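You operate a simulated robot arm through the tools that you are given. There is no shell and no other tool. Be economical: measure what you need, move in short steps, check, and stop when the job is done.

The job below is to be done with a simulated robot arm. You get a single attempt, and the scene is never put back.

TASK
Wipe the grey smear off the steel cabinet by the railing and put the pink bottle inside it.
Fine: use the grey rag on the cabinet and put it back; the bottle goes on the shelf; shut the door. Set down upright: what you pick out. Where these are worked on the way, their far stop is far enough and under half their travel is too little: door of the steel cabinet by the railing. What is to be rubbed or washed off counts as gone when no trace of it is left.

Only the result counts: the job must be done as asked and must still hold three seconds after the hand-in. Knocking over, shifting, dropping, spilling or breaking anything else fails it.

THE ROBOT
A 7-joint arm with a fingered hand on a trunk, on a base that drives. Base frame: it is fixed to the floor where the robot stands at the start and does not move with it; the origin is under the middle of the robot, x ahead of it, y to its left, z up; the surface under the hand at the start is at about z = 900. Lengths are in mm, angles in rad, forces in N, time in s.
Its first joint turns from -2.897 to 2.897 rad. Places, roughly: door of the steel cabinet by the railing [500, 600, 500]; grey smear [600, 400, 900]; plastic box [1000, 750, 1000]; shelf inside the steel cabinet by the railing [700, 600, 500]. Payload 4 kg.
Tool frame: the origin (TCP) lies between the finger pads and is the grasp point; the fingertips stand 30 mm ahead of it; z points along the fingers, y is the line along which they close. Largest opening 104 mm; the body of the gripper starts 35 mm behind the TCP. The gripper is a hand of 4 fingers: y runs from the thumb to the fingers, the wrist lies at [-15, -113, -190] in the tool frame, and closing takes about 1.5 s.
Orientation is told as [roll, pitch, yaw] about the base's x, y, z axes, in that order, counted from this pose: with the fingers straight down and the wrist toward the robot, the tool's x, y and z point along [0, 1, 0], [1, 0, 0] and [0, 0, -1] of the base frame.

THE INTERFACE
- The arm moves only by the tool nudge_tool. Its argument "increments" is a list of rows, each an object (a shift or turn left out is 0, a gripper value left out holds the last) with "delta_pos": the shift along the tool's x, y, z in mm, a list of three; "turn": the turn, a rotation vector about the tool's x, y, z in degrees, a list of three. In form: [{"delta_pos": [x, y, z], "turn": [wx, wy, wz]}, ...]. A call has 1 to 20 rows; each row shifts and turns the commanded pose from where the row before left it, along the tool's axes as they then stand. "grip" is the finger opening in mm, from 0 to 104, set as the call begins (left out, the last holds). Each row takes 0.2 s and may step no farther than 50 mm and 0.15 rad from the row before; otherwise, or with a gripper value out of range, the whole call is refused. A pose out of reach is approached as far as the arm can. The call stops where the force on the tool passes 90 N (or 10 N more than at its start, if that is more) or the arm is blocked; 0.2 s more then pass. Each finger travels about 153 mm/s and halts on what it meets, pressing with about 25 N; the grip force reading is that of the motor and also rises with nothing between the fingers. The clock runs only during rows and for 0.2 s after the last one: add rows that do not move to give the fingers time. It gives the time, the measured TCP pose, the force on the tool (base axes), the opening and the grip force at its end, in the units of the frame above (readings bear some noise), with the torque about the TCP (base axes, N m) and any sound that the robot's microphone picked up, and new pictures: "show" is both (left out), scene, wrist or none.
- Cameras (640 x 400 px; columns grow to the right, rows downward): "scene" is now at [329.9, 225.5, 1248]; the picture's right is [0.31, -0.95, 0.00], its down [-0.45, -0.15, -0.88] and it looks along [0.84, 0.27, -0.47] (base axes); focal length 214 px, centre (320, 200). "wrist" rides on the gripper at [61, -92, -130] in the tool frame; the picture's right is [-0.81, 0.28, -0.52], its down [-0.53, -0.71, 0.46] and it looks along [-0.24, 0.64, 0.72] (tool axes); focal length 275 px, centre (320, 200). There is no depth. A picture from a camera that has moved, and an enlarged one, comes with that camera's place and axes in the base frame and with its lens. The place of the scene camera against the robot may be out by one fixed shift of up to 12 mm in any direction.
- base_move(legs): drives the robot by 1 to 6 legs, each [ahead, left, turn to the left] in mm, mm and rad, along the robot's own axes; the way and the turn of a leg run together, so that a leg with both is an arc; at most 1500 mm and 3.142 rad a leg. The arm and the cameras ride along, it lands a little off, and it stops where it bumps. It gives what a move gives, and a new picture of the scene camera.
- set_fingers(index, middle, ring, thumb_bend, thumb_turn): sets how far each is bent, from 0 (flat) to 1 (curled in); at 0.3 the hand is open as for a grip, at 0.7 the pads meet at the TCP. One left out holds its place. A second passes; each finger stops where it meets its share of the squeeze, and holds until it gets a number again. A gripper value or a shape takes the hand back. It gives what a move gives, with no picture; readings hold the bend of each and the force on the fingers (four entries, about 0 where the hand has none), thumb and palm. thumb_turn goes from beside the hand (0) to across from the fingers (1), as for a grip.
- preshape(shape): the hand has 4 fingers and takes this shape, open, in about a second: jaw (thumb against the fingers, like two jaws); tri (thumb and two fingers); tip (a fingertip pinch); poke (one finger out to press); point (the index stretched); flat (the hand flat); cup (the hand cupped); fist (a fist). The gripper value then closes the fingers along that shape, each until it touches; the sizes above hold for jaw. It gives what a move gives, with no picture.
- aim_head(pan, tilt): turns the head with the scene camera to pan (to the left, within 2.496 rad either way) and tilt (down, from -0.506 to 1.204), counted from straight ahead of the robot. It gives what a move gives, and a new picture of the scene camera.
- enlarge(camera, box): a new picture of the part [left, top, right, bottom] of that camera's present view, enlarged. No time passes.
- hand_in(): hands the job in; it is judged then, once.

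Work in short steps. Places have to be worked out from the pictures, the camera data and where the tool is seen: move nearer, look again, correct. Check each grasp and each placing, and mend what went wrong. You have 120 turns and 260 pictures in all, those below and enlarged ones among them. Open the gripper and draw the arm clear of the work before you hand the job in, unless the task says otherwise; then end with one line.

The tools are called after "Emit:" by a JSON object that holds its "method" and its "body". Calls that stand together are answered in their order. nudge_tool: Moves the arm, as the interface text tells. Its arguments: {"type":"object","properties":{"increments":{"type":"array","items":{"type":"object","properties":{"delta_pos":{"type":"array","items":{"type":"number"}},"turn":{"type":"array","items":{"type":"number"}}}}},"grip":{"type":"number"},"show":{"type":"string","enum":["both","scene","wrist","none"]}},"required":["increments"]} The other tools are called the same way: preshape (shape) gives the hand a shape; set_fingers (index, middle, ring, thumb_bend, thumb_turn) moves the fingers one by one; base_move (legs) drives the base; aim_head (pan, tilt) turns the head that bears the scene camera; enlarge (camera, box) takes an enlarged picture of a part of a camera's view; hand_in () hands the job in.

At the start:

```text
time: 0.0
tool_pos: [535.4, 179.9, 1231.9]
tcp_rot: [0.001, -0.001, -0.001]
force: [0.6, 0.1, 0.6]
torque: [-0.01, -0.02, 0.02]
grip_width: 103.6
finger_force: 0.1
shape: jaw
bend: [0.3, 0.3, 0.3, 0.3, 0.98]
finger forces: [0.0, 0.0, 0.1, 0.0, 0.0, 0.0]
robot x, y, heading: [-0.8, -0.7, 0.001]
head pan, tilt: [0.312, 0.494]
```

scene: 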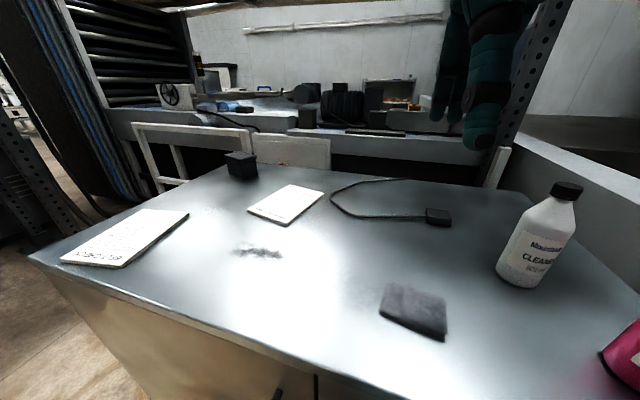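
wrist: 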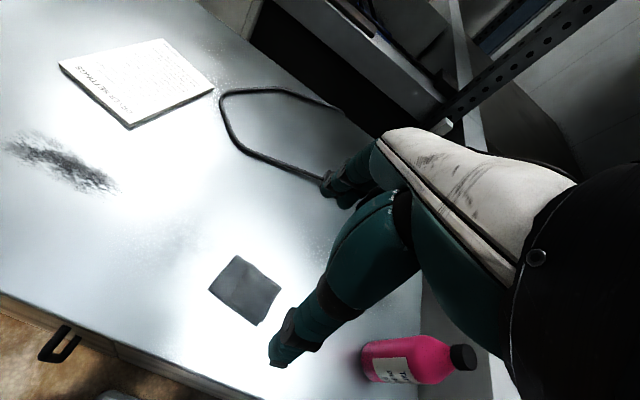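

The pictures show the rag near [612,139,900], the smear near [656,484,900], and the pink bottle near [620,-145]. I'll look at the front face of the cabinet and to the right.

Emit:
{"method": "aim_head", "body": {"pan": 0.9, "tilt": 1.1}}

Emit:
{"method": "aim_head", "body": {"pan": -0.3, "tilt": 0.8}}

```text
time: 1.0
tool_pos: [535.7, 178.7, 1232.1]
tcp_rot: [0.0, -0.001, 0.002]
force: [0.4, -0.6, 0.2]
torque: [0.01, 0.01, 0.0]
grip_width: 103.9
finger_force: 0.1
shape: jaw
bend: [0.3, 0.3, 0.3, 0.3, 0.98]
finger forces: [0.0, 0.0, 0.0, 0.1, 0.0, 0.0]
robot x, y, heading: [0.8, -1.6, -0.0]
head pan, tilt: [0.901, 1.1]
camera scene: at [282.5, 247.0, 1199.9], right [0.78, -0.62, 0.0], down [-0.55, -0.7, -0.45], along [0.28, 0.36, -0.89], focal length 214 px, centre (320, 200)
```

scene: 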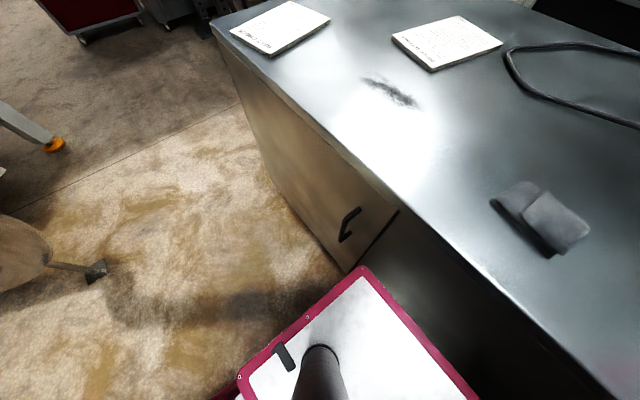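

```text
time: 2.4
tool_pos: [535.6, 179.0, 1232.1]
tcp_rot: [0.001, 0.0, 0.001]
force: [-0.6, -0.4, 0.4]
torque: [-0.01, -0.02, -0.01]
grip_width: 103.6
finger_force: 0.1
shape: jaw
bend: [0.3, 0.3, 0.3, 0.3, 0.98]
finger forces: [0.1, 0.0, 0.0, 0.0, 0.1, 0.0]
robot x, y, heading: [-3.1, -1.5, 0.0]
head pan, tilt: [-0.3, 0.799]
camera scene: at [320.3, 173.7, 1221.6], right [-0.29, -0.96, 0.0], down [-0.69, 0.21, -0.7], along [0.67, -0.21, -0.72], focal length 214 px, centre (320, 200)
```

scene: 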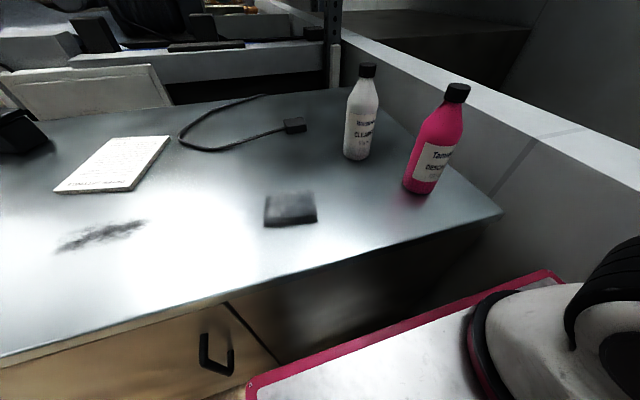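

The door's free edge is near y≈280, with its handle around [435,335,750] and the hinge at far left. I'll inspect the rag and handle more closely.

Emit:
{"method": "enlarge", "body": {"camera": "scene", "box": [180, 150, 380, 400]}}

Emit:
{"method": "enlarge", "body": {"camera": "wrist", "box": [160, 220, 360, 380]}}

```text
1.60 times, centred on (280, 275) of scene
camera zoom: at [320.3, 173.7, 1221.6], right [-0.29, -0.96, 0.0], down [-0.69, 0.21, -0.7], along [0.67, -0.21, -0.72], focal length 343 px, centre (384, 80)
```

zoom: 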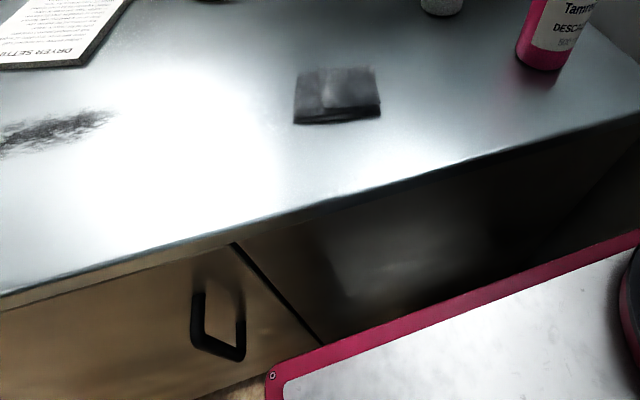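

```text
2.50 times, centred on (260, 300) of wrist
camera zoom: at [444.3, 240.9, 1364.2], right [0.28, -0.81, 0.52], down [-0.71, -0.53, -0.46], along [0.64, -0.24, -0.72], focal length 688 px, centre (470, -50)
```

zoom: 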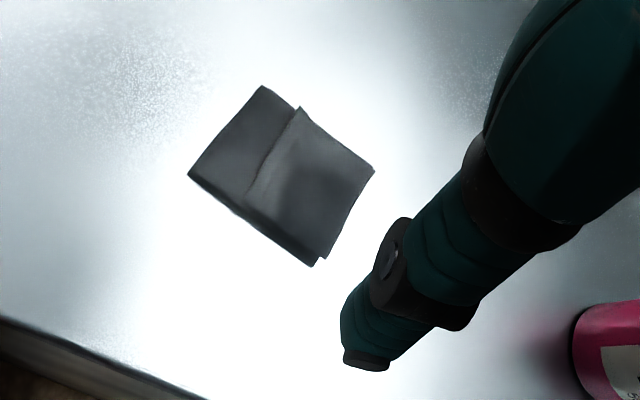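

The rag centre works out at about (600,150), ~75 × 97 mm, turned about -10°. I'll move above it and align.

Emit:
{"method": "nudge_tool", "body": {"increments": [{"delta_pos": [-5, 13, 35]}, {"delta_pos": [-5, 13, 35]}, {"delta_pos": [-5, 13, 35]}, {"delta_pos": [-5, 13, 35]}, {"delta_pos": [-5, 13, 32]}, {"turn": [0, 0, 5]}, {"turn": [0, 0, 4]}, {}], "grip": 104}}

```text
time: 4.2
tool_pos: [601.3, 154.1, 1061.3]
tcp_rot: [0.001, -0.001, -0.158]
force: [-1.0, -0.9, 1.0]
torque: [0.02, 0.0, 0.03]
grip_width: 103.9
finger_force: 0.1
shape: jaw
bend: [0.3, 0.3, 0.3, 0.3, 0.98]
finger forces: [0.0, 0.0, 0.0, 0.1, 0.1, 0.0]
robot x, y, heading: [0.2, 0.4, -0.008]
head pan, tilt: [-0.3, 0.799]
camera scene: at [320.3, 173.6, 1221.6], right [-0.3, -0.96, 0.0], down [-0.68, 0.21, -0.7], along [0.67, -0.21, -0.72], focal length 214 px, centre (320, 200)
camera wrist: at [520.5, 229.7, 1192.3], right [0.14, -0.84, 0.52], down [-0.79, -0.41, -0.46], along [0.6, -0.34, -0.72], focal length 275 px, centre (320, 200)
```

scene: 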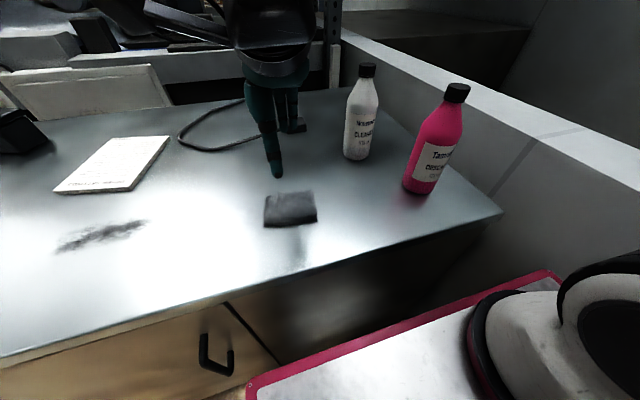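
wrist: 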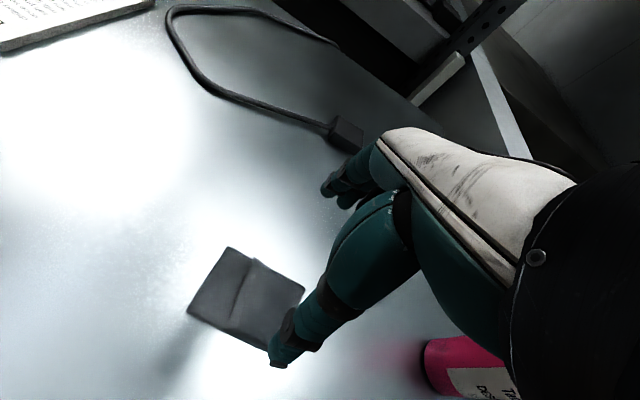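

The refined rag centre is (597,152), about 70 mm across, so the alignment is good. I'll descend to just above the table and check.

Emit:
{"method": "nudge_tool", "body": {"increments": [{"delta_pos": [-2, -4, 30], "turn": [0, 0, 1]}, {"delta_pos": [0, 0, 40]}, {"delta_pos": [0, 0, 35]}, {}]}}

```text
time: 5.2
tool_pos: [597.3, 153.8, 955.6]
tcp_rot: [-0.001, 0.001, -0.173]
force: [0.2, 0.2, 0.2]
torque: [-0.03, 0.01, 0.01]
grip_width: 103.8
finger_force: 0.1
shape: jaw
bend: [0.3, 0.3, 0.3, 0.3, 0.98]
finger forces: [0.0, 0.1, 0.0, 0.0, 0.1, 0.0]
robot x, y, heading: [2.5, 2.2, -0.002]
head pan, tilt: [-0.3, 0.799]
camera scene: at [320.2, 173.6, 1221.6], right [-0.3, -0.96, 0.0], down [-0.68, 0.21, -0.7], along [0.67, -0.21, -0.72], focal length 214 px, centre (320, 200)
camera wrist: at [517.7, 229.6, 1087.0], right [0.13, -0.85, 0.52], down [-0.79, -0.4, -0.46], along [0.59, -0.35, -0.72], focal length 275 px, centre (320, 200)
```

scene: 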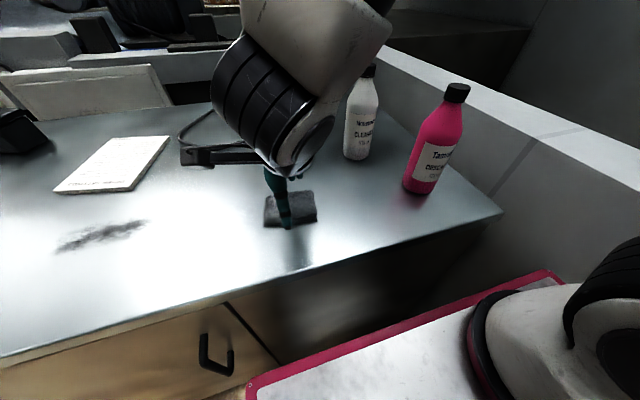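
wrist: 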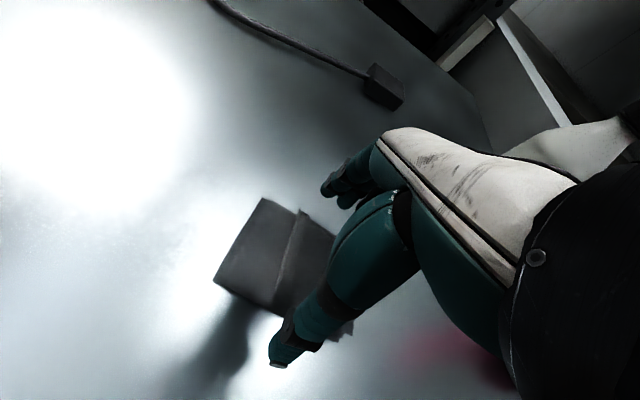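

The rag sits between thumb and fingers. I'll descend to about z=933.

Emit:
{"method": "nudge_tool", "body": {"increments": [{"delta_pos": [0, 0, 10]}, {"delta_pos": [0, 0, 8]}, {"delta_pos": [0, 0, 4]}, {}]}}

```text
time: 6.2
tool_pos: [596.5, 152.8, 934.0]
tcp_rot: [0.0, 0.0, -0.173]
force: [0.3, -0.7, 1.1]
torque: [0.02, 0.01, 0.01]
grip_width: 103.7
finger_force: 0.0
shape: jaw
bend: [0.3, 0.3, 0.3, 0.3, 0.98]
finger forces: [0.0, 0.0, 0.1, 0.1, 0.1, 0.0]
robot x, y, heading: [-4.7, 0.2, 0.002]
head pan, tilt: [-0.3, 0.799]
camera scene: at [320.3, 173.6, 1221.6], right [-0.3, -0.96, 0.0], down [-0.68, 0.21, -0.7], along [0.67, -0.21, -0.72], focal length 214 px, centre (320, 200)
camera wrist: at [517.0, 229.6, 1065.0], right [0.13, -0.85, 0.52], down [-0.79, -0.4, -0.46], along [0.59, -0.35, -0.72], focal length 275 px, centre (320, 200)
```

scene: 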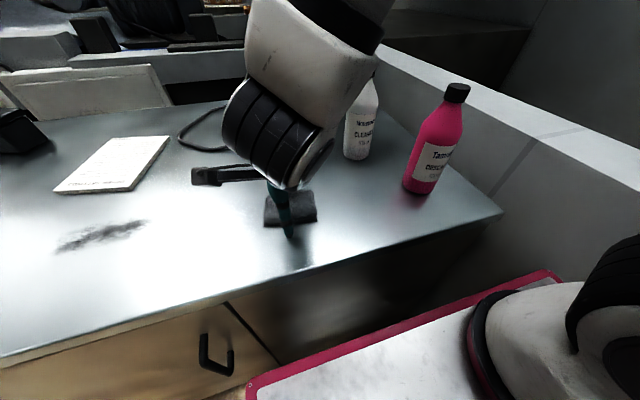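
wrist: 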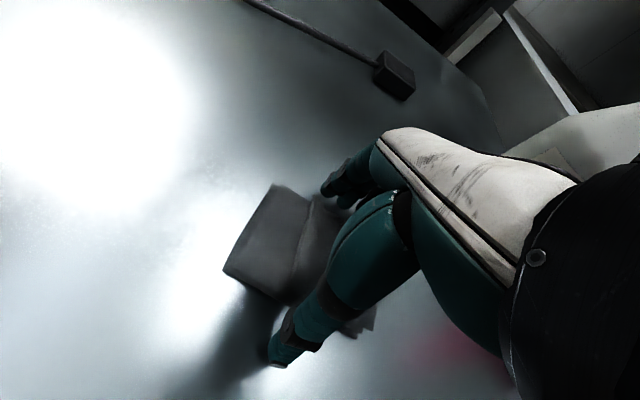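

No contact yet; fingertips are just above the table, so I'll close on the rag.

Emit:
{"method": "nudge_tool", "body": {"increments": [{}, {}, {}, {}, {}, {}, {}, {}], "grip": 40}}

```text
time: 8.0
tool_pos: [597.0, 153.2, 933.2]
tcp_rot: [0.0, 0.002, -0.173]
force: [0.0, 0.0, 0.2]
torque: [-0.02, 0.02, 0.01]
grip_width: 66.4
finger_force: 25.1
shape: jaw
bend: [0.28, 0.4, 0.37, 0.62, 0.99]
finger forces: [12.6, 7.0, 3.1, 0.0, 22.7, 0.1]
robot x, y, heading: [1.4, -0.4, -0.002]
head pan, tilt: [-0.3, 0.799]
camera scene: at [320.3, 173.6, 1221.6], right [-0.3, -0.96, 0.0], down [-0.68, 0.21, -0.7], along [0.67, -0.21, -0.72], focal length 214 px, centre (320, 200)
camera wrist: at [517.1, 229.6, 1065.1], right [0.13, -0.85, 0.52], down [-0.8, -0.4, -0.46], along [0.59, -0.35, -0.72], focal length 275 px, centre (320, 200)
```

scene: 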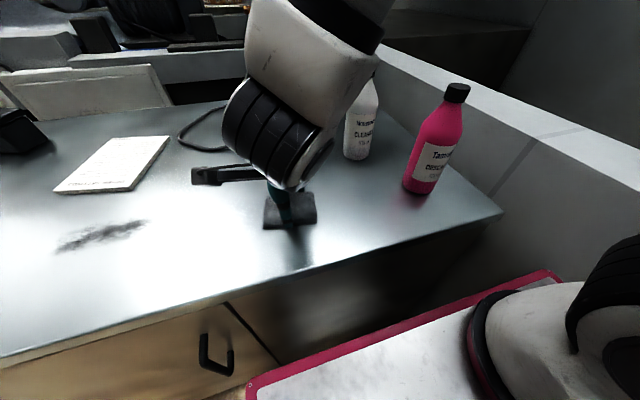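
wrist: 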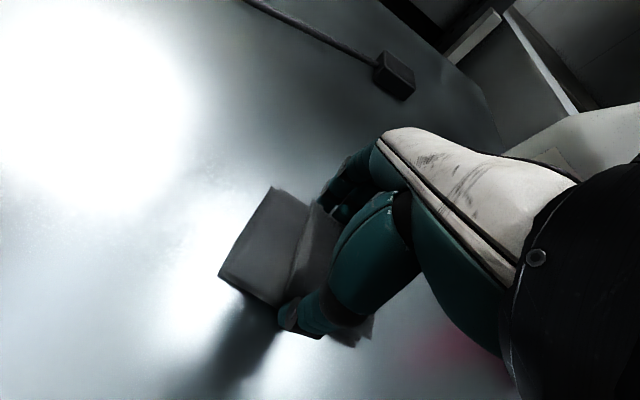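

Gripped (66 mm). I'll lift 40 mm and carry the rag toward the smear at about (630,472).

Emit:
{"method": "nudge_tool", "body": {"increments": [{"delta_pos": [0, 0, -20]}, {"delta_pos": [0, 0, -30]}, {"delta_pos": [40, -2.8, 0]}, {"delta_pos": [40, -2.8, 0]}, {"delta_pos": [40, -2.8, 0]}, {"delta_pos": [40, -2.8, 0]}, {"delta_pos": [40, -2.8, 0]}, {"delta_pos": [40, -2.8, 0]}, {}, {}]}}

Emit:
{"method": "aim_head", "body": {"pan": 0.4, "tilt": 0.75}}

```text
time: 10.2
tool_pos: [622.2, 392.0, 983.4]
tcp_rot: [-0.002, 0.001, -0.174]
force: [0.3, -0.2, -0.7]
torque: [0.01, 0.03, 0.0]
grip_width: 66.0
finger_force: 24.7
shape: jaw
bend: [0.29, 0.4, 0.37, 0.62, 0.99]
finger forces: [12.8, 6.8, 3.1, 0.0, 22.8, 0.0]
robot x, y, heading: [-1.3, 0.8, 0.0]
head pan, tilt: [-0.3, 0.799]
camera scene: at [320.2, 173.8, 1221.6], right [-0.3, -0.96, 0.0], down [-0.69, 0.21, -0.7], along [0.67, -0.21, -0.72], focal length 214 px, centre (320, 200)
camera wrist: at [542.7, 468.7, 1114.8], right [0.13, -0.85, 0.52], down [-0.8, -0.4, -0.46], along [0.59, -0.35, -0.72], focal length 275 px, centre (320, 200)
```

scene: 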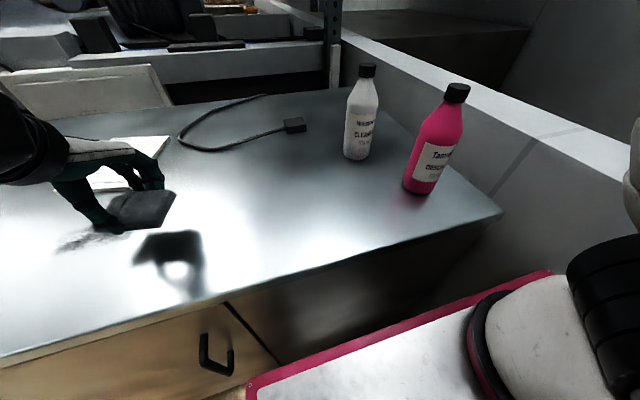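
wrist: 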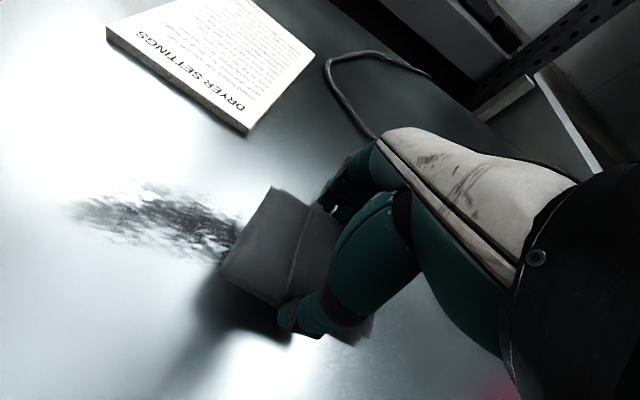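

```text
time: 11.3
tool_pos: [623.9, 391.6, 983.1]
tcp_rot: [0.0, 0.0, -0.175]
force: [-0.6, -0.5, 0.8]
torque: [0.01, 0.01, 0.0]
grip_width: 66.1
finger_force: 25.7
shape: jaw
bend: [0.29, 0.4, 0.37, 0.62, 0.99]
finger forces: [12.8, 6.8, 3.1, 0.1, 22.8, 0.0]
robot x, y, heading: [-1.5, 1.8, 0.001]
head pan, tilt: [0.4, 0.75]
camera scene: at [319.6, 229.7, 1225.6], right [0.39, -0.92, 0.0], down [-0.63, -0.26, -0.73], along [0.67, 0.28, -0.68], focal length 214 px, centre (320, 200)
```

scene: 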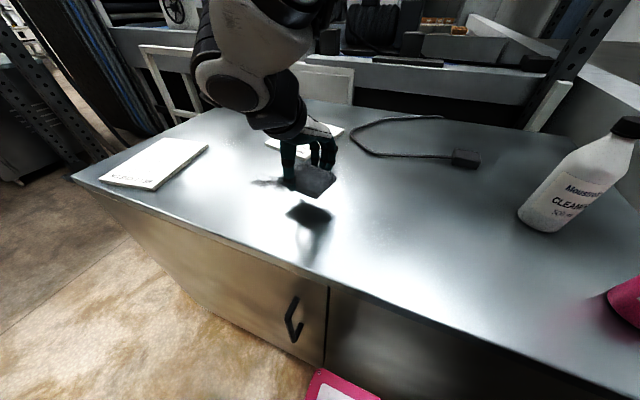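

The smear spans about x 610–665, y 400–550. I'll move over its near end and lower until contact.

Emit:
{"method": "nudge_tool", "body": {"increments": [{"delta_pos": [30, 11, 20]}, {"delta_pos": [0, 0, 20]}, {"delta_pos": [0, 0, 6]}, {"delta_pos": [0, 0, 4]}, {}, {}], "show": "wrist"}}

```text
time: 12.7
tool_pos: [637.9, 420.2, 933.6]
tcp_rot: [0.0, 0.0, -0.175]
force: [-0.9, -0.6, -0.5]
torque: [-0.02, 0.03, -0.03]
grip_width: 66.1
finger_force: 24.9
shape: jaw
bend: [0.29, 0.4, 0.37, 0.62, 0.99]
finger forces: [12.7, 6.8, 3.1, 0.0, 22.8, 0.0]
robot x, y, heading: [-0.2, 2.4, -0.001]
head pan, tilt: [0.4, 0.75]
camera wrist: at [558.2, 496.2, 1065.3], right [0.13, -0.85, 0.52], down [-0.79, -0.4, -0.46], along [0.59, -0.35, -0.72], focal length 275 px, centre (320, 200)
```

wrist: 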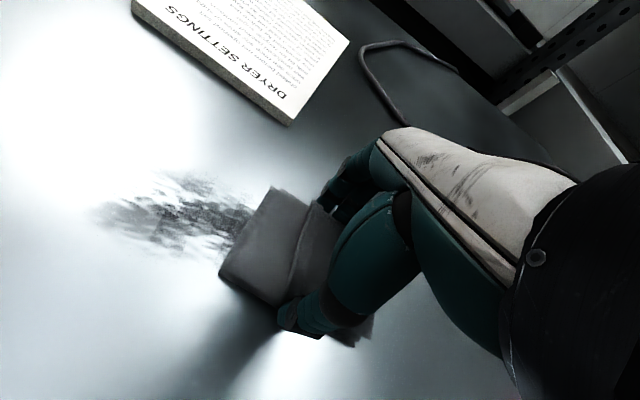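

No contact force yet; I'll press down a bit further.

Emit:
{"method": "nudge_tool", "body": {"increments": [{"delta_pos": [0, 0, 1]}, {"delta_pos": [0, 0, 1]}, {"delta_pos": [0, 0, 1]}, {"delta_pos": [0, 0, 1]}, {}, {}], "show": "none"}}

```text
time: 14.1
tool_pos: [637.8, 420.4, 931.5]
tcp_rot: [0.002, -0.002, -0.174]
force: [1.8, -3.1, 27.0]
torque: [-0.08, -0.03, 0.02]
grip_width: 65.4
finger_force: 24.4
shape: jaw
bend: [0.28, 0.4, 0.37, 0.62, 0.99]
finger forces: [14.9, 8.5, 4.0, 0.0, 24.4, 0.0]
robot x, y, heading: [2.3, -0.0, 0.001]
head pan, tilt: [0.4, 0.75]
```

Contact at 27 N upward. I'll ease slightly and stroke along the smear and back with x offsets.

Emit:
{"method": "nudge_tool", "body": {"increments": [{"delta_pos": [15, 4, -0.7]}, {"delta_pos": [25, 4, 0]}, {"delta_pos": [25, 4, 0]}, {"delta_pos": [25, 4, 0]}, {"delta_pos": [25, 4, 0]}, {"delta_pos": [0, -15, 0]}, {"delta_pos": [0, -15, 0]}, {"delta_pos": [-25, 0, 0]}, {"delta_pos": [-25, 0, 0]}, {"delta_pos": [-25, 0, 0]}, {"delta_pos": [-25, 0, 0]}, {"delta_pos": [-25, 0, 0]}, {"delta_pos": [-15, 0, 0]}, {}], "show": "wrist"}}

```text
time: 17.3
tool_pos: [664.6, 365.1, 933.3]
tcp_rot: [0.003, -0.004, -0.258]
force: [0.0, 0.4, 0.1]
torque: [0.0, 0.0, 0.0]
grip_width: 64.5
finger_force: 25.2
shape: jaw
bend: [0.29, 0.41, 0.39, 0.62, 0.97]
finger forces: [14.2, 7.0, 3.8, 0.0, 25.0, 0.0]
robot x, y, heading: [-3.2, 3.8, 0.003]
head pan, tilt: [0.4, 0.75]
stopped in row 14: the arm was blocked; the commanded pose is now the measured one
camera wrist: at [590.7, 448.1, 1065.2], right [0.06, -0.86, 0.51], down [-0.82, -0.33, -0.46], along [0.56, -0.4, -0.72], focal length 275 px, centre (320, 200)
```

wrist: 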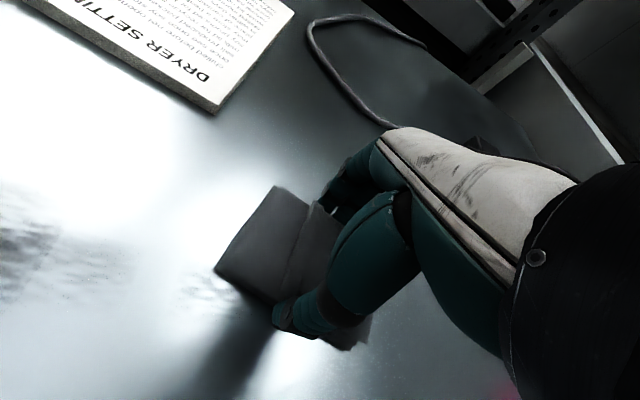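

The far end moved with friction and the hand yawed a bit; the smear is partly gone, with traces near (637,508) and (633,429). I'll lift, re-align and look.

Emit:
{"method": "nudge_tool", "body": {"increments": [{"delta_pos": [0, 0, -15]}, {"delta_pos": [0, 0, -15], "turn": [0, 0, -4.8]}, {"delta_pos": [20, -20, 0]}, {"delta_pos": [0, -20, 0]}, {}, {}]}}

```text
time: 18.7
tool_pos: [629.9, 391.4, 965.0]
tcp_rot: [0.005, -0.002, -0.175]
force: [0.0, 0.1, 0.3]
torque: [-0.03, 0.0, 0.05]
grip_width: 64.7
finger_force: 24.6
shape: jaw
bend: [0.29, 0.41, 0.39, 0.62, 0.98]
finger forces: [14.1, 7.1, 3.8, 0.0, 25.1, 0.0]
robot x, y, heading: [-3.4, 0.4, -0.0]
head pan, tilt: [0.4, 0.75]
camera scene: at [319.8, 229.5, 1226.0], right [0.39, -0.92, 0.0], down [-0.63, -0.26, -0.73], along [0.68, 0.28, -0.68], focal length 214 px, centre (320, 200)
camera wrist: at [548.8, 467.7, 1095.7], right [0.13, -0.85, 0.51], down [-0.79, -0.4, -0.46], along [0.6, -0.35, -0.72], focal length 275 px, centre (320, 200)
```

scene: 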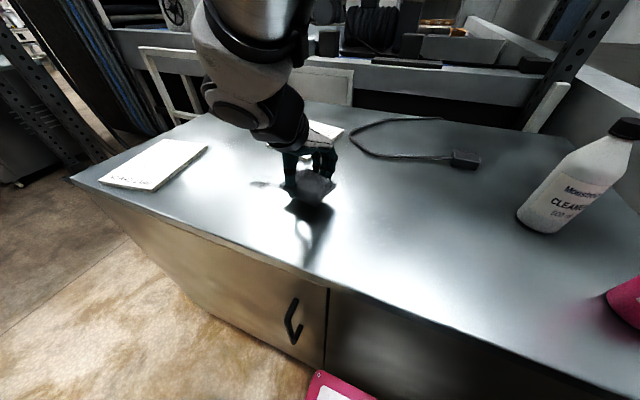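
wrist: 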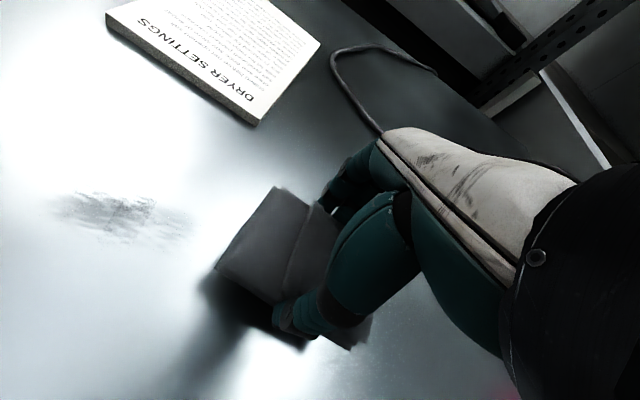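

Remaining traces lie at about x 610–650, y 430–545. I'll lower again around y=440 with lighter pressure.

Emit:
{"method": "nudge_tool", "body": {"increments": [{"delta_pos": [48, -8, 10]}, {"delta_pos": [0, 0, 15]}, {"delta_pos": [0, 0, 5]}, {"delta_pos": [0, 0, 2]}, {"delta_pos": [0, 0, 1.5]}, {}, {}], "show": "none"}}

```text
time: 20.5
tool_pos: [678.8, 410.0, 960.9]
tcp_rot: [0.053, -0.008, -0.266]
force: [0.7, -0.4, -2.3]
torque: [-0.01, 0.0, -0.01]
grip_width: 64.5
finger_force: 24.6
shape: jaw
bend: [0.29, 0.41, 0.39, 0.62, 0.98]
finger forces: [14.1, 7.2, 3.9, 0.0, 25.0, 0.0]
robot x, y, heading: [-1.1, -0.6, 0.005]
head pan, tilt: [0.4, 0.75]
stopped in row 7: the arm was blocked; the commanded pose is now the measured one
```

The arm is hitting a joint limit with this yaw so far left. I'll lift, level it and turn the hand counter-clockwise to follow the arm's azimuth.

Emit:
{"method": "nudge_tool", "body": {"increments": [{"delta_pos": [0, -15, -15]}, {"turn": [0, -3, -2]}, {"turn": [0, 0, -6.5]}, {"turn": [0, 0, -6.5]}, {"turn": [0, 0, -6.5]}, {"turn": [0, 0, -6.5]}, {"turn": [0, 0, -6.5]}, {}, {}]}}

```text
time: 22.5
tool_pos: [661.0, 414.0, 968.4]
tcp_rot: [-0.01, 0.0, 0.341]
force: [0.2, -0.4, 0.4]
torque: [0.02, 0.0, 0.01]
grip_width: 64.5
finger_force: 24.4
shape: jaw
bend: [0.29, 0.41, 0.39, 0.62, 0.98]
finger forces: [14.2, 7.0, 3.8, 0.1, 24.9, 0.0]
robot x, y, heading: [3.9, 1.3, 0.002]
head pan, tilt: [0.4, 0.75]
camera scene: at [319.5, 229.7, 1225.6], right [0.39, -0.92, 0.0], down [-0.63, -0.27, -0.73], along [0.67, 0.28, -0.68], focal length 214 px, centre (320, 200)
camera wrist: at [553.8, 443.0, 1099.8], right [0.53, -0.67, 0.53], down [-0.49, -0.74, -0.45], along [0.69, -0.02, -0.72], focal length 275 px, centre (320, 200)
```

scene: 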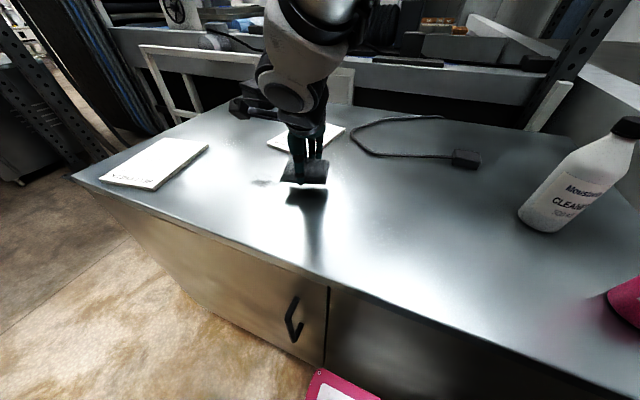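
wrist: 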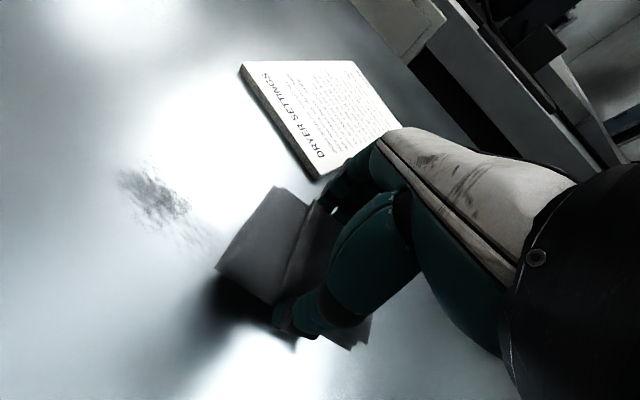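

Arm is back in a good posture. I'll move to (630,430) and lower to contact.

Emit:
{"method": "nudge_tool", "body": {"increments": [{"delta_pos": [25, -24, 0], "turn": [0, 0.5, 0]}, {"delta_pos": [0, 0, 20]}, {"delta_pos": [0, 0, 10]}, {"delta_pos": [0, 0, 4]}, {"delta_pos": [0, 0, 2]}, {}, {}], "show": "none"}}

```text
time: 24.1
tool_pos: [643.2, 423.0, 949.7]
tcp_rot: [0.02, -0.016, 0.317]
force: [-0.2, 0.3, 0.1]
torque: [-0.01, -0.01, -0.01]
grip_width: 64.4
finger_force: 24.8
shape: jaw
bend: [0.29, 0.41, 0.39, 0.62, 0.98]
finger forces: [13.9, 7.1, 3.8, 0.1, 24.9, 0.0]
robot x, y, heading: [1.8, 3.1, 0.0]
head pan, tilt: [0.4, 0.75]
```

The arm isn't reaching down here (posture limit). I'll raise it and draw back toward the start posture, then drive the base left so the smear is ahead.

Emit:
{"method": "nudge_tool", "body": {"increments": [{"delta_pos": [0, 0, -30], "turn": [0, -1, 2]}, {"delta_pos": [-20, -10, -30], "turn": [0, 0, 5]}, {"delta_pos": [-40, -10, -20], "turn": [0, 0, 5]}, {"delta_pos": [-40, 0, 0], "turn": [0, 0, 6]}, {"delta_pos": [-40, 0, 0]}, {"delta_pos": [-30, 0, 0]}, {}, {}], "show": "none"}}

Emit:
{"method": "aim_head", "body": {"pan": 0.9, "tilt": 1.2}}

```text
time: 25.9
tool_pos: [632.5, 257.0, 1018.6]
tcp_rot: [-0.02, -0.006, 0.026]
force: [0.5, -0.2, -0.4]
torque: [-0.04, -0.02, -0.02]
grip_width: 64.5
finger_force: 25.3
shape: jaw
bend: [0.29, 0.41, 0.39, 0.62, 0.98]
finger forces: [13.8, 6.9, 3.7, 0.1, 24.6, 0.0]
robot x, y, heading: [-2.2, -0.3, 0.0]
head pan, tilt: [0.4, 0.75]
```

```text
time: 26.8
tool_pos: [632.5, 258.5, 1018.0]
tcp_rot: [-0.021, -0.007, 0.025]
force: [0.6, 1.3, -0.4]
torque: [0.0, -0.05, -0.03]
grip_width: 64.3
finger_force: 25.5
shape: jaw
bend: [0.29, 0.41, 0.39, 0.62, 0.98]
finger forces: [13.9, 6.9, 3.6, 0.1, 24.6, 0.1]
robot x, y, heading: [0.7, 1.7, -0.002]
head pan, tilt: [0.901, 1.201]
camera scene: at [278.0, 241.3, 1193.9], right [0.78, -0.62, 0.0], down [-0.58, -0.73, -0.36], along [0.23, 0.28, -0.93], focal length 214 px, centre (320, 200)
```

scene: 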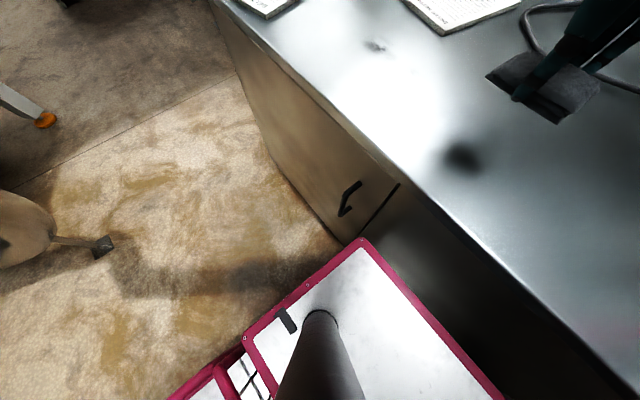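

Only a faint trace at about (375,47) remains visible. I'll back off 60 mm and drive left 250 mm.

Emit:
{"method": "base_move", "body": {"legs": [[-60, 0, 0], [0, 250, 0]]}}

```text
time: 29.2
tool_pos: [573.0, 507.9, 1017.8]
tcp_rot: [-0.019, -0.007, 0.025]
force: [-0.6, -0.1, -0.9]
torque: [-0.03, 0.04, 0.0]
grip_width: 64.5
finger_force: 24.4
shape: jaw
bend: [0.29, 0.41, 0.39, 0.62, 0.98]
finger forces: [13.9, 7.0, 3.7, 0.0, 24.6, 0.0]
robot x, y, heading: [-57.1, 250.5, 0.002]
head pan, tilt: [0.901, 1.201]
camera scene: at [218.2, 491.4, 1193.9], right [0.78, -0.62, 0.0], down [-0.58, -0.73, -0.36], along [0.22, 0.28, -0.93], focal length 214 px, centre (320, 200)
```

scene: 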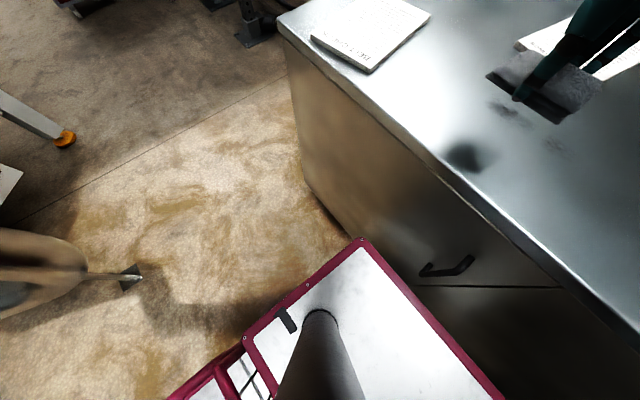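

Now positioned with the smear ahead. I'll move to (630,440,970) and look with the wrist camera.

Emit:
{"method": "nudge_tool", "body": {"increments": [{"delta_pos": [-22, 19, 10], "turn": [0, 1.1, 0]}, {"delta_pos": [-22, 19, 19], "turn": [0.4, 0, 0]}, {"delta_pos": [-22, 19, 19]}, {}, {}], "show": "wrist"}}

```text
time: 30.4
tool_pos: [631.9, 442.9, 970.4]
tcp_rot: [-0.001, -0.001, 0.026]
force: [0.4, 0.3, -0.2]
torque: [-0.01, 0.01, 0.02]
grip_width: 64.3
finger_force: 24.8
shape: jaw
bend: [0.29, 0.41, 0.39, 0.62, 0.98]
finger forces: [13.8, 6.9, 3.7, 0.0, 24.4, 0.0]
robot x, y, heading: [-57.6, 250.5, -0.003]
head pan, tilt: [0.901, 1.201]
camera wrist: at [538.6, 502.1, 1101.8], right [0.29, -0.8, 0.52], down [-0.7, -0.55, -0.46], along [0.65, -0.23, -0.72], focal length 275 px, centre (320, 200)
```

wrist: 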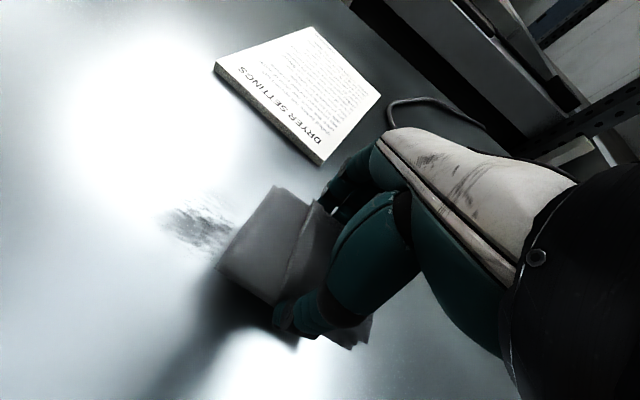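

The trace continues up to y≈540. I'll lower to contact.

Emit:
{"method": "nudge_tool", "body": {"increments": [{"delta_pos": [0, 0, 20]}, {"delta_pos": [0, 0, 12]}, {"delta_pos": [0, 0, 4]}, {"delta_pos": [0, 0, 1.5]}, {}, {}], "show": "none"}}

```text
time: 31.8
tool_pos: [631.9, 443.1, 934.5]
tcp_rot: [-0.001, 0.001, 0.025]
force: [0.6, 0.3, 0.0]
torque: [0.03, 0.03, 0.01]
grip_width: 64.6
finger_force: 24.8
shape: jaw
bend: [0.29, 0.41, 0.39, 0.62, 0.98]
finger forces: [13.8, 6.9, 3.7, 0.0, 24.4, 0.0]
robot x, y, heading: [-60.5, 247.3, 0.003]
head pan, tilt: [0.901, 1.201]
```

Emit:
{"method": "nudge_tool", "body": {"increments": [{"delta_pos": [0, 0, 1]}, {"delta_pos": [0, 0, 1]}, {"delta_pos": [0, 0, 0.8]}, {}, {}], "show": "none"}}

```text
time: 33.0
tool_pos: [632.4, 442.0, 931.4]
tcp_rot: [0.0, -0.001, 0.024]
force: [1.3, -0.2, 21.2]
torque: [0.01, 0.08, 0.0]
grip_width: 64.2
finger_force: 25.6
shape: jaw
bend: [0.29, 0.41, 0.39, 0.62, 0.98]
finger forces: [14.6, 7.6, 3.8, 0.0, 24.5, 0.1]
robot x, y, heading: [-60.5, 248.0, 0.0]
head pan, tilt: [0.901, 1.201]
```

Contact at 21 N. I'll stroke to y≈560, back, with x offsets.

Emit:
{"method": "nudge_tool", "body": {"increments": [{"delta_pos": [20, 0, -0.3]}, {"delta_pos": [25, 0, 0]}, {"delta_pos": [25, 0, 0]}, {"delta_pos": [25, 0, 0]}, {"delta_pos": [25, 0, 0]}, {"delta_pos": [0, 15, 0]}, {"delta_pos": [-25, 0, 0]}, {"delta_pos": [-25, 0, 0]}, {"delta_pos": [-25, 0, 0]}, {"delta_pos": [-25, 0, 0]}, {"delta_pos": [-25, 0, 0]}, {"delta_pos": [-20, 0, 0]}, {}], "show": "none"}}

Emit:
{"method": "nudge_tool", "body": {"increments": [{"delta_pos": [0, -15, 0]}, {"delta_pos": [0, -15, 0]}, {"delta_pos": [25, 0, 0]}, {"delta_pos": [25, 0, 0]}, {"delta_pos": [25, 0, 0]}, {"delta_pos": [25, 0, 0]}, {"delta_pos": [25, 0, 0]}, {"delta_pos": [20, 0, 0]}, {"delta_pos": [0, 15, 0]}, {"delta_pos": [-25, 0, 0]}, {"delta_pos": [-25, 0, 0]}, {"delta_pos": [-25, 0, 0]}, {"delta_pos": [-25, 0, 0]}, {"delta_pos": [-25, 0, 0]}, {"delta_pos": [-25, 0, 0]}, {"delta_pos": [-25, 0, 0]}, {"delta_pos": [0, 0, -20]}, {"delta_pos": [0, 0, -30]}, {}], "show": "wrist"}}

```text
time: 35.8
tool_pos: [646.8, 416.8, 931.2]
tcp_rot: [0.001, -0.001, 0.025]
force: [-1.0, 6.4, 17.3]
torque: [0.22, 0.13, -0.04]
grip_width: 63.8
finger_force: 24.7
shape: jaw
bend: [0.29, 0.41, 0.4, 0.63, 0.95]
finger forces: [15.2, 6.0, 3.2, 0.0, 24.2, 0.0]
robot x, y, heading: [-60.0, 247.1, -0.001]
head pan, tilt: [0.901, 1.201]
```

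```text
time: 39.8
tool_pos: [633.7, 387.9, 981.6]
tcp_rot: [0.001, 0.001, 0.024]
force: [-0.4, 0.4, -0.6]
torque: [0.0, 0.01, -0.01]
grip_width: 64.3
finger_force: 24.9
shape: jaw
bend: [0.28, 0.41, 0.39, 0.63, 0.97]
finger forces: [13.8, 7.7, 3.9, 0.1, 25.4, 0.0]
robot x, y, heading: [-58.5, 250.8, -0.003]
head pan, tilt: [0.901, 1.201]
camera wrist: at [540.4, 447.2, 1111.7], right [0.3, -0.8, 0.52], down [-0.7, -0.55, -0.45], along [0.65, -0.23, -0.72], focal length 275 px, centre (320, 200)
```

wrist: 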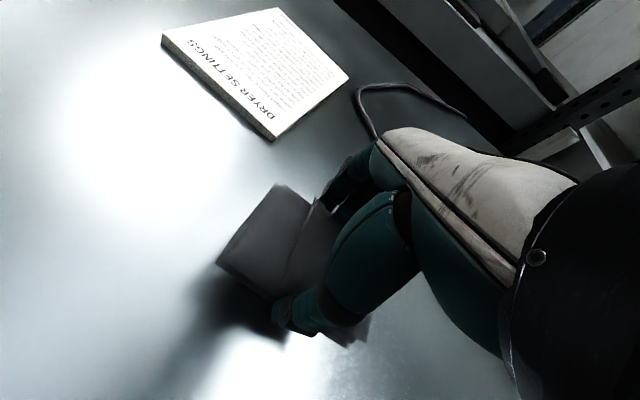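

The wiped area looks clean. I'll carry the rag back above its original place (597,153, yaw -0.173), then inspect the surface.

Emit:
{"method": "nudge_tool", "body": {"increments": [{"delta_pos": [-39, -7, 0]}, {"delta_pos": [-39, -7, 0]}, {"delta_pos": [-39, -7, 0]}, {"delta_pos": [-39, -7, 0]}, {"delta_pos": [-39, -7, 0]}, {"delta_pos": [-39, -7, 0]}, {"turn": [0, 0, 5.7]}, {"turn": [0, 0, 5.7]}, {}, {}], "show": "wrist"}}

Emit:
{"method": "aim_head", "body": {"pan": 0.3, "tilt": 0.9}}

```text
time: 42.0
tool_pos: [606.6, 151.9, 984.8]
tcp_rot: [0.003, -0.011, -0.065]
force: [0.2, -0.6, -0.5]
torque: [0.01, -0.02, 0.0]
grip_width: 64.1
finger_force: 25.4
shape: jaw
bend: [0.28, 0.41, 0.38, 0.64, 0.97]
finger forces: [13.4, 7.8, 3.9, 0.0, 24.9, 0.0]
out of reach, approached as far as the arm can: row 6, 7, 8
robot x, y, heading: [-60.6, 248.6, 0.005]
head pan, tilt: [0.901, 1.201]
camera wrist: at [517.2, 220.2, 1115.0], right [0.21, -0.83, 0.52], down [-0.74, -0.48, -0.46], along [0.64, -0.28, -0.72], focal length 275 px, centre (320, 200)
```

wrist: 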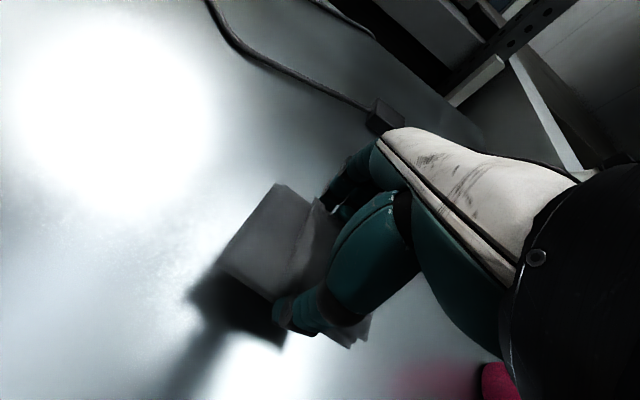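

```text
time: 43.0
tool_pos: [605.5, 152.9, 983.4]
tcp_rot: [0.002, -0.013, -0.066]
force: [0.0, 0.7, -0.1]
torque: [-0.03, 0.01, 0.03]
grip_width: 64.2
finger_force: 25.2
shape: jaw
bend: [0.28, 0.41, 0.38, 0.64, 0.97]
finger forces: [13.4, 7.7, 3.8, 0.1, 24.9, 0.0]
robot x, y, heading: [-58.7, 248.6, 0.002]
head pan, tilt: [0.3, 0.901]
camera scene: at [255.6, 469.9, 1213.7], right [0.3, -0.95, 0.0], down [-0.75, -0.23, -0.62], along [0.59, 0.18, -0.78], focal length 214 px, centre (320, 200)
```

scene: 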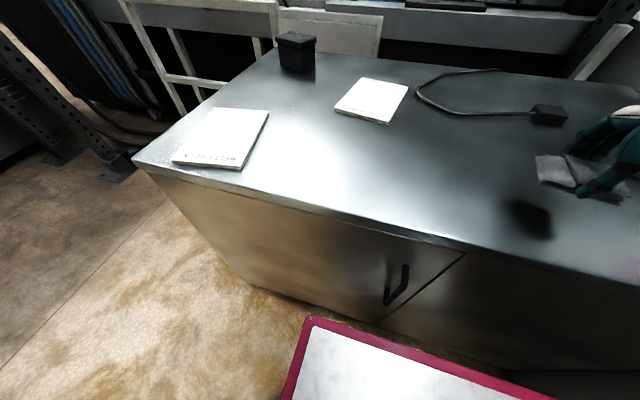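

Let me zoom on the smear's place for any trace.

Emit:
{"method": "enlarge", "body": {"camera": "scene", "box": [280, 100, 460, 220]}}

Emit:
{"method": "base_move", "body": {"legs": [[0, -230, 0]]}}

```text
3.33 times, centred on (370, 160) of scene
camera zoom: at [255.6, 469.9, 1213.7], right [0.3, -0.95, 0.0], down [-0.75, -0.23, -0.62], along [0.59, 0.18, -0.78], focal length 715 px, centre (153, 333)
```

zoom: 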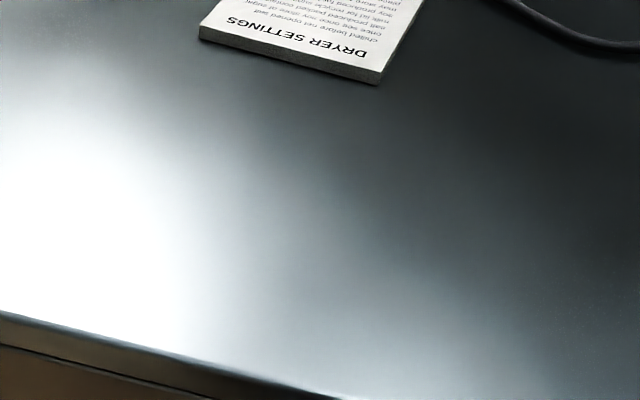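

```text
time: 44.7
tool_pos: [606.5, -76.8, 984.5]
tcp_rot: [0.002, -0.012, -0.064]
force: [-1.1, -1.0, -1.0]
torque: [-0.03, -0.04, 0.0]
grip_width: 64.1
finger_force: 24.8
shape: jaw
bend: [0.28, 0.4, 0.38, 0.63, 0.97]
finger forces: [13.4, 7.7, 4.0, 0.0, 25.1, 0.0]
robot x, y, heading: [-54.0, 19.0, 0.004]
head pan, tilt: [0.3, 0.901]
camera scene: at [255.6, 240.7, 1213.7], right [0.3, -0.95, 0.0], down [-0.75, -0.23, -0.62], along [0.59, 0.18, -0.78], focal length 214 px, centre (320, 200)
```

scene: 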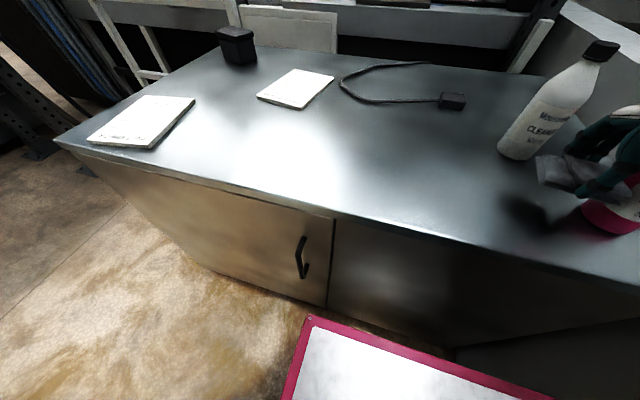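

Smear is gone with no trace. The hand rode along near the pink bottle, so I'll move it straight away in +y to the rag's place.

Emit:
{"method": "nudge_tool", "body": {"increments": [{"delta_pos": [40, 0, 0]}, {"delta_pos": [48, 0, 0]}, {"delta_pos": [48, 0, 0]}, {"delta_pos": [48, 0, 0]}, {"delta_pos": [46, 0, 0]}, {}, {}]}}

Emit:
{"method": "aim_head", "body": {"pan": -0.3, "tilt": 0.8}}

```text
time: 46.3
tool_pos: [621.0, 155.7, 986.3]
tcp_rot: [0.003, -0.01, -0.064]
force: [0.2, 0.0, 0.1]
torque: [-0.05, -0.03, 0.01]
grip_width: 63.9
finger_force: 25.1
shape: jaw
bend: [0.28, 0.4, 0.38, 0.64, 0.97]
finger forces: [13.2, 7.3, 3.7, 0.0, 24.5, 0.1]
robot x, y, heading: [-57.8, 20.3, -0.002]
head pan, tilt: [0.3, 0.901]
camera scene: at [255.6, 240.8, 1213.7], right [0.3, -0.95, 0.0], down [-0.75, -0.23, -0.62], along [0.59, 0.18, -0.78], focal length 214 px, centre (320, 200)
camera wrist: at [532.2, 222.2, 1116.3], right [0.22, -0.83, 0.52], down [-0.74, -0.48, -0.46], along [0.64, -0.28, -0.72], focal length 275 px, centre (320, 200)
```

scene: 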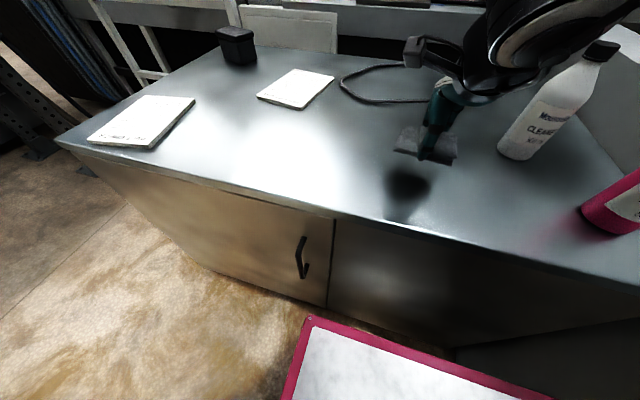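
wrist: 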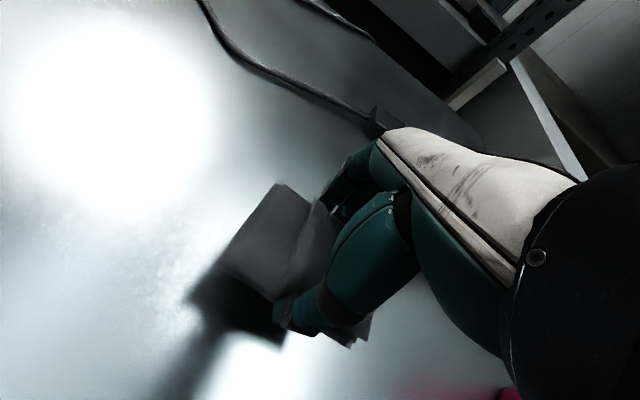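

```text
time: 47.3
tool_pos: [620.9, 154.5, 986.3]
tcp_rot: [0.001, -0.012, -0.065]
force: [0.0, -0.7, -0.4]
torque: [0.02, -0.02, 0.0]
grip_width: 64.1
finger_force: 25.3
shape: jaw
bend: [0.28, 0.4, 0.38, 0.64, 0.97]
finger forces: [13.4, 7.3, 3.6, 0.0, 24.4, 0.0]
robot x, y, heading: [-61.2, 23.2, -0.001]
head pan, tilt: [-0.3, 0.799]
camera scene: at [260.6, 194.7, 1221.6], right [-0.29, -0.96, 0.0], down [-0.69, 0.21, -0.7], along [0.67, -0.2, -0.72], focal length 214 px, centre (320, 200)
```

scene: 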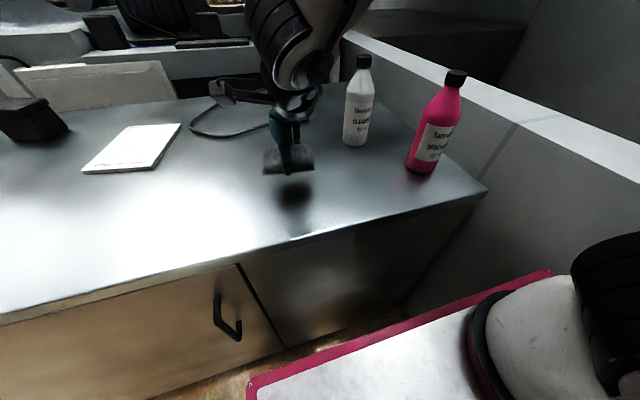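

Both bottles stand. I'll align yaw, centre over (597,153) and lower the rag to the table.

Emit:
{"method": "nudge_tool", "body": {"increments": [{"turn": [0, 0, 6.2]}, {"delta_pos": [3, -23, 10], "turn": [0.7, 0, 0]}, {"delta_pos": [0, 0, 25]}, {"delta_pos": [0, 0, 12]}, {"delta_pos": [0, 0, 4]}, {}, {}], "show": "wrist"}}

```text
time: 48.9
tool_pos: [598.0, 160.8, 934.3]
tcp_rot: [0.005, 0.001, -0.174]
force: [-0.7, 1.0, 0.2]
torque: [0.03, -0.02, -0.01]
grip_width: 64.2
finger_force: 25.4
shape: jaw
bend: [0.28, 0.4, 0.38, 0.64, 0.97]
finger forces: [13.3, 7.2, 3.8, 0.1, 24.4, 0.0]
robot x, y, heading: [-57.2, 20.5, 0.006]
head pan, tilt: [-0.3, 0.799]
camera wrist: at [519.6, 236.8, 1065.6], right [0.13, -0.85, 0.51], down [-0.79, -0.4, -0.46], along [0.59, -0.35, -0.73], focal length 275 px, centre (320, 200)
```

wrist: 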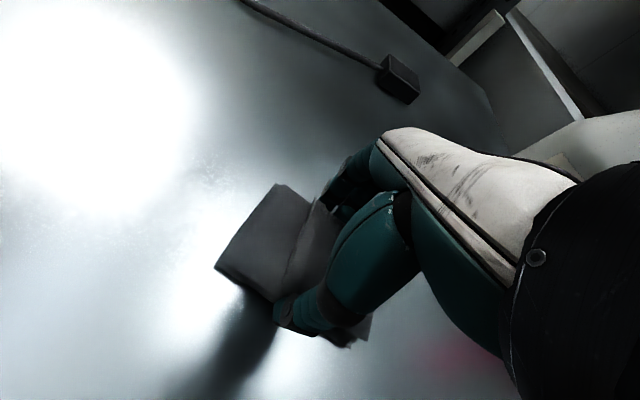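

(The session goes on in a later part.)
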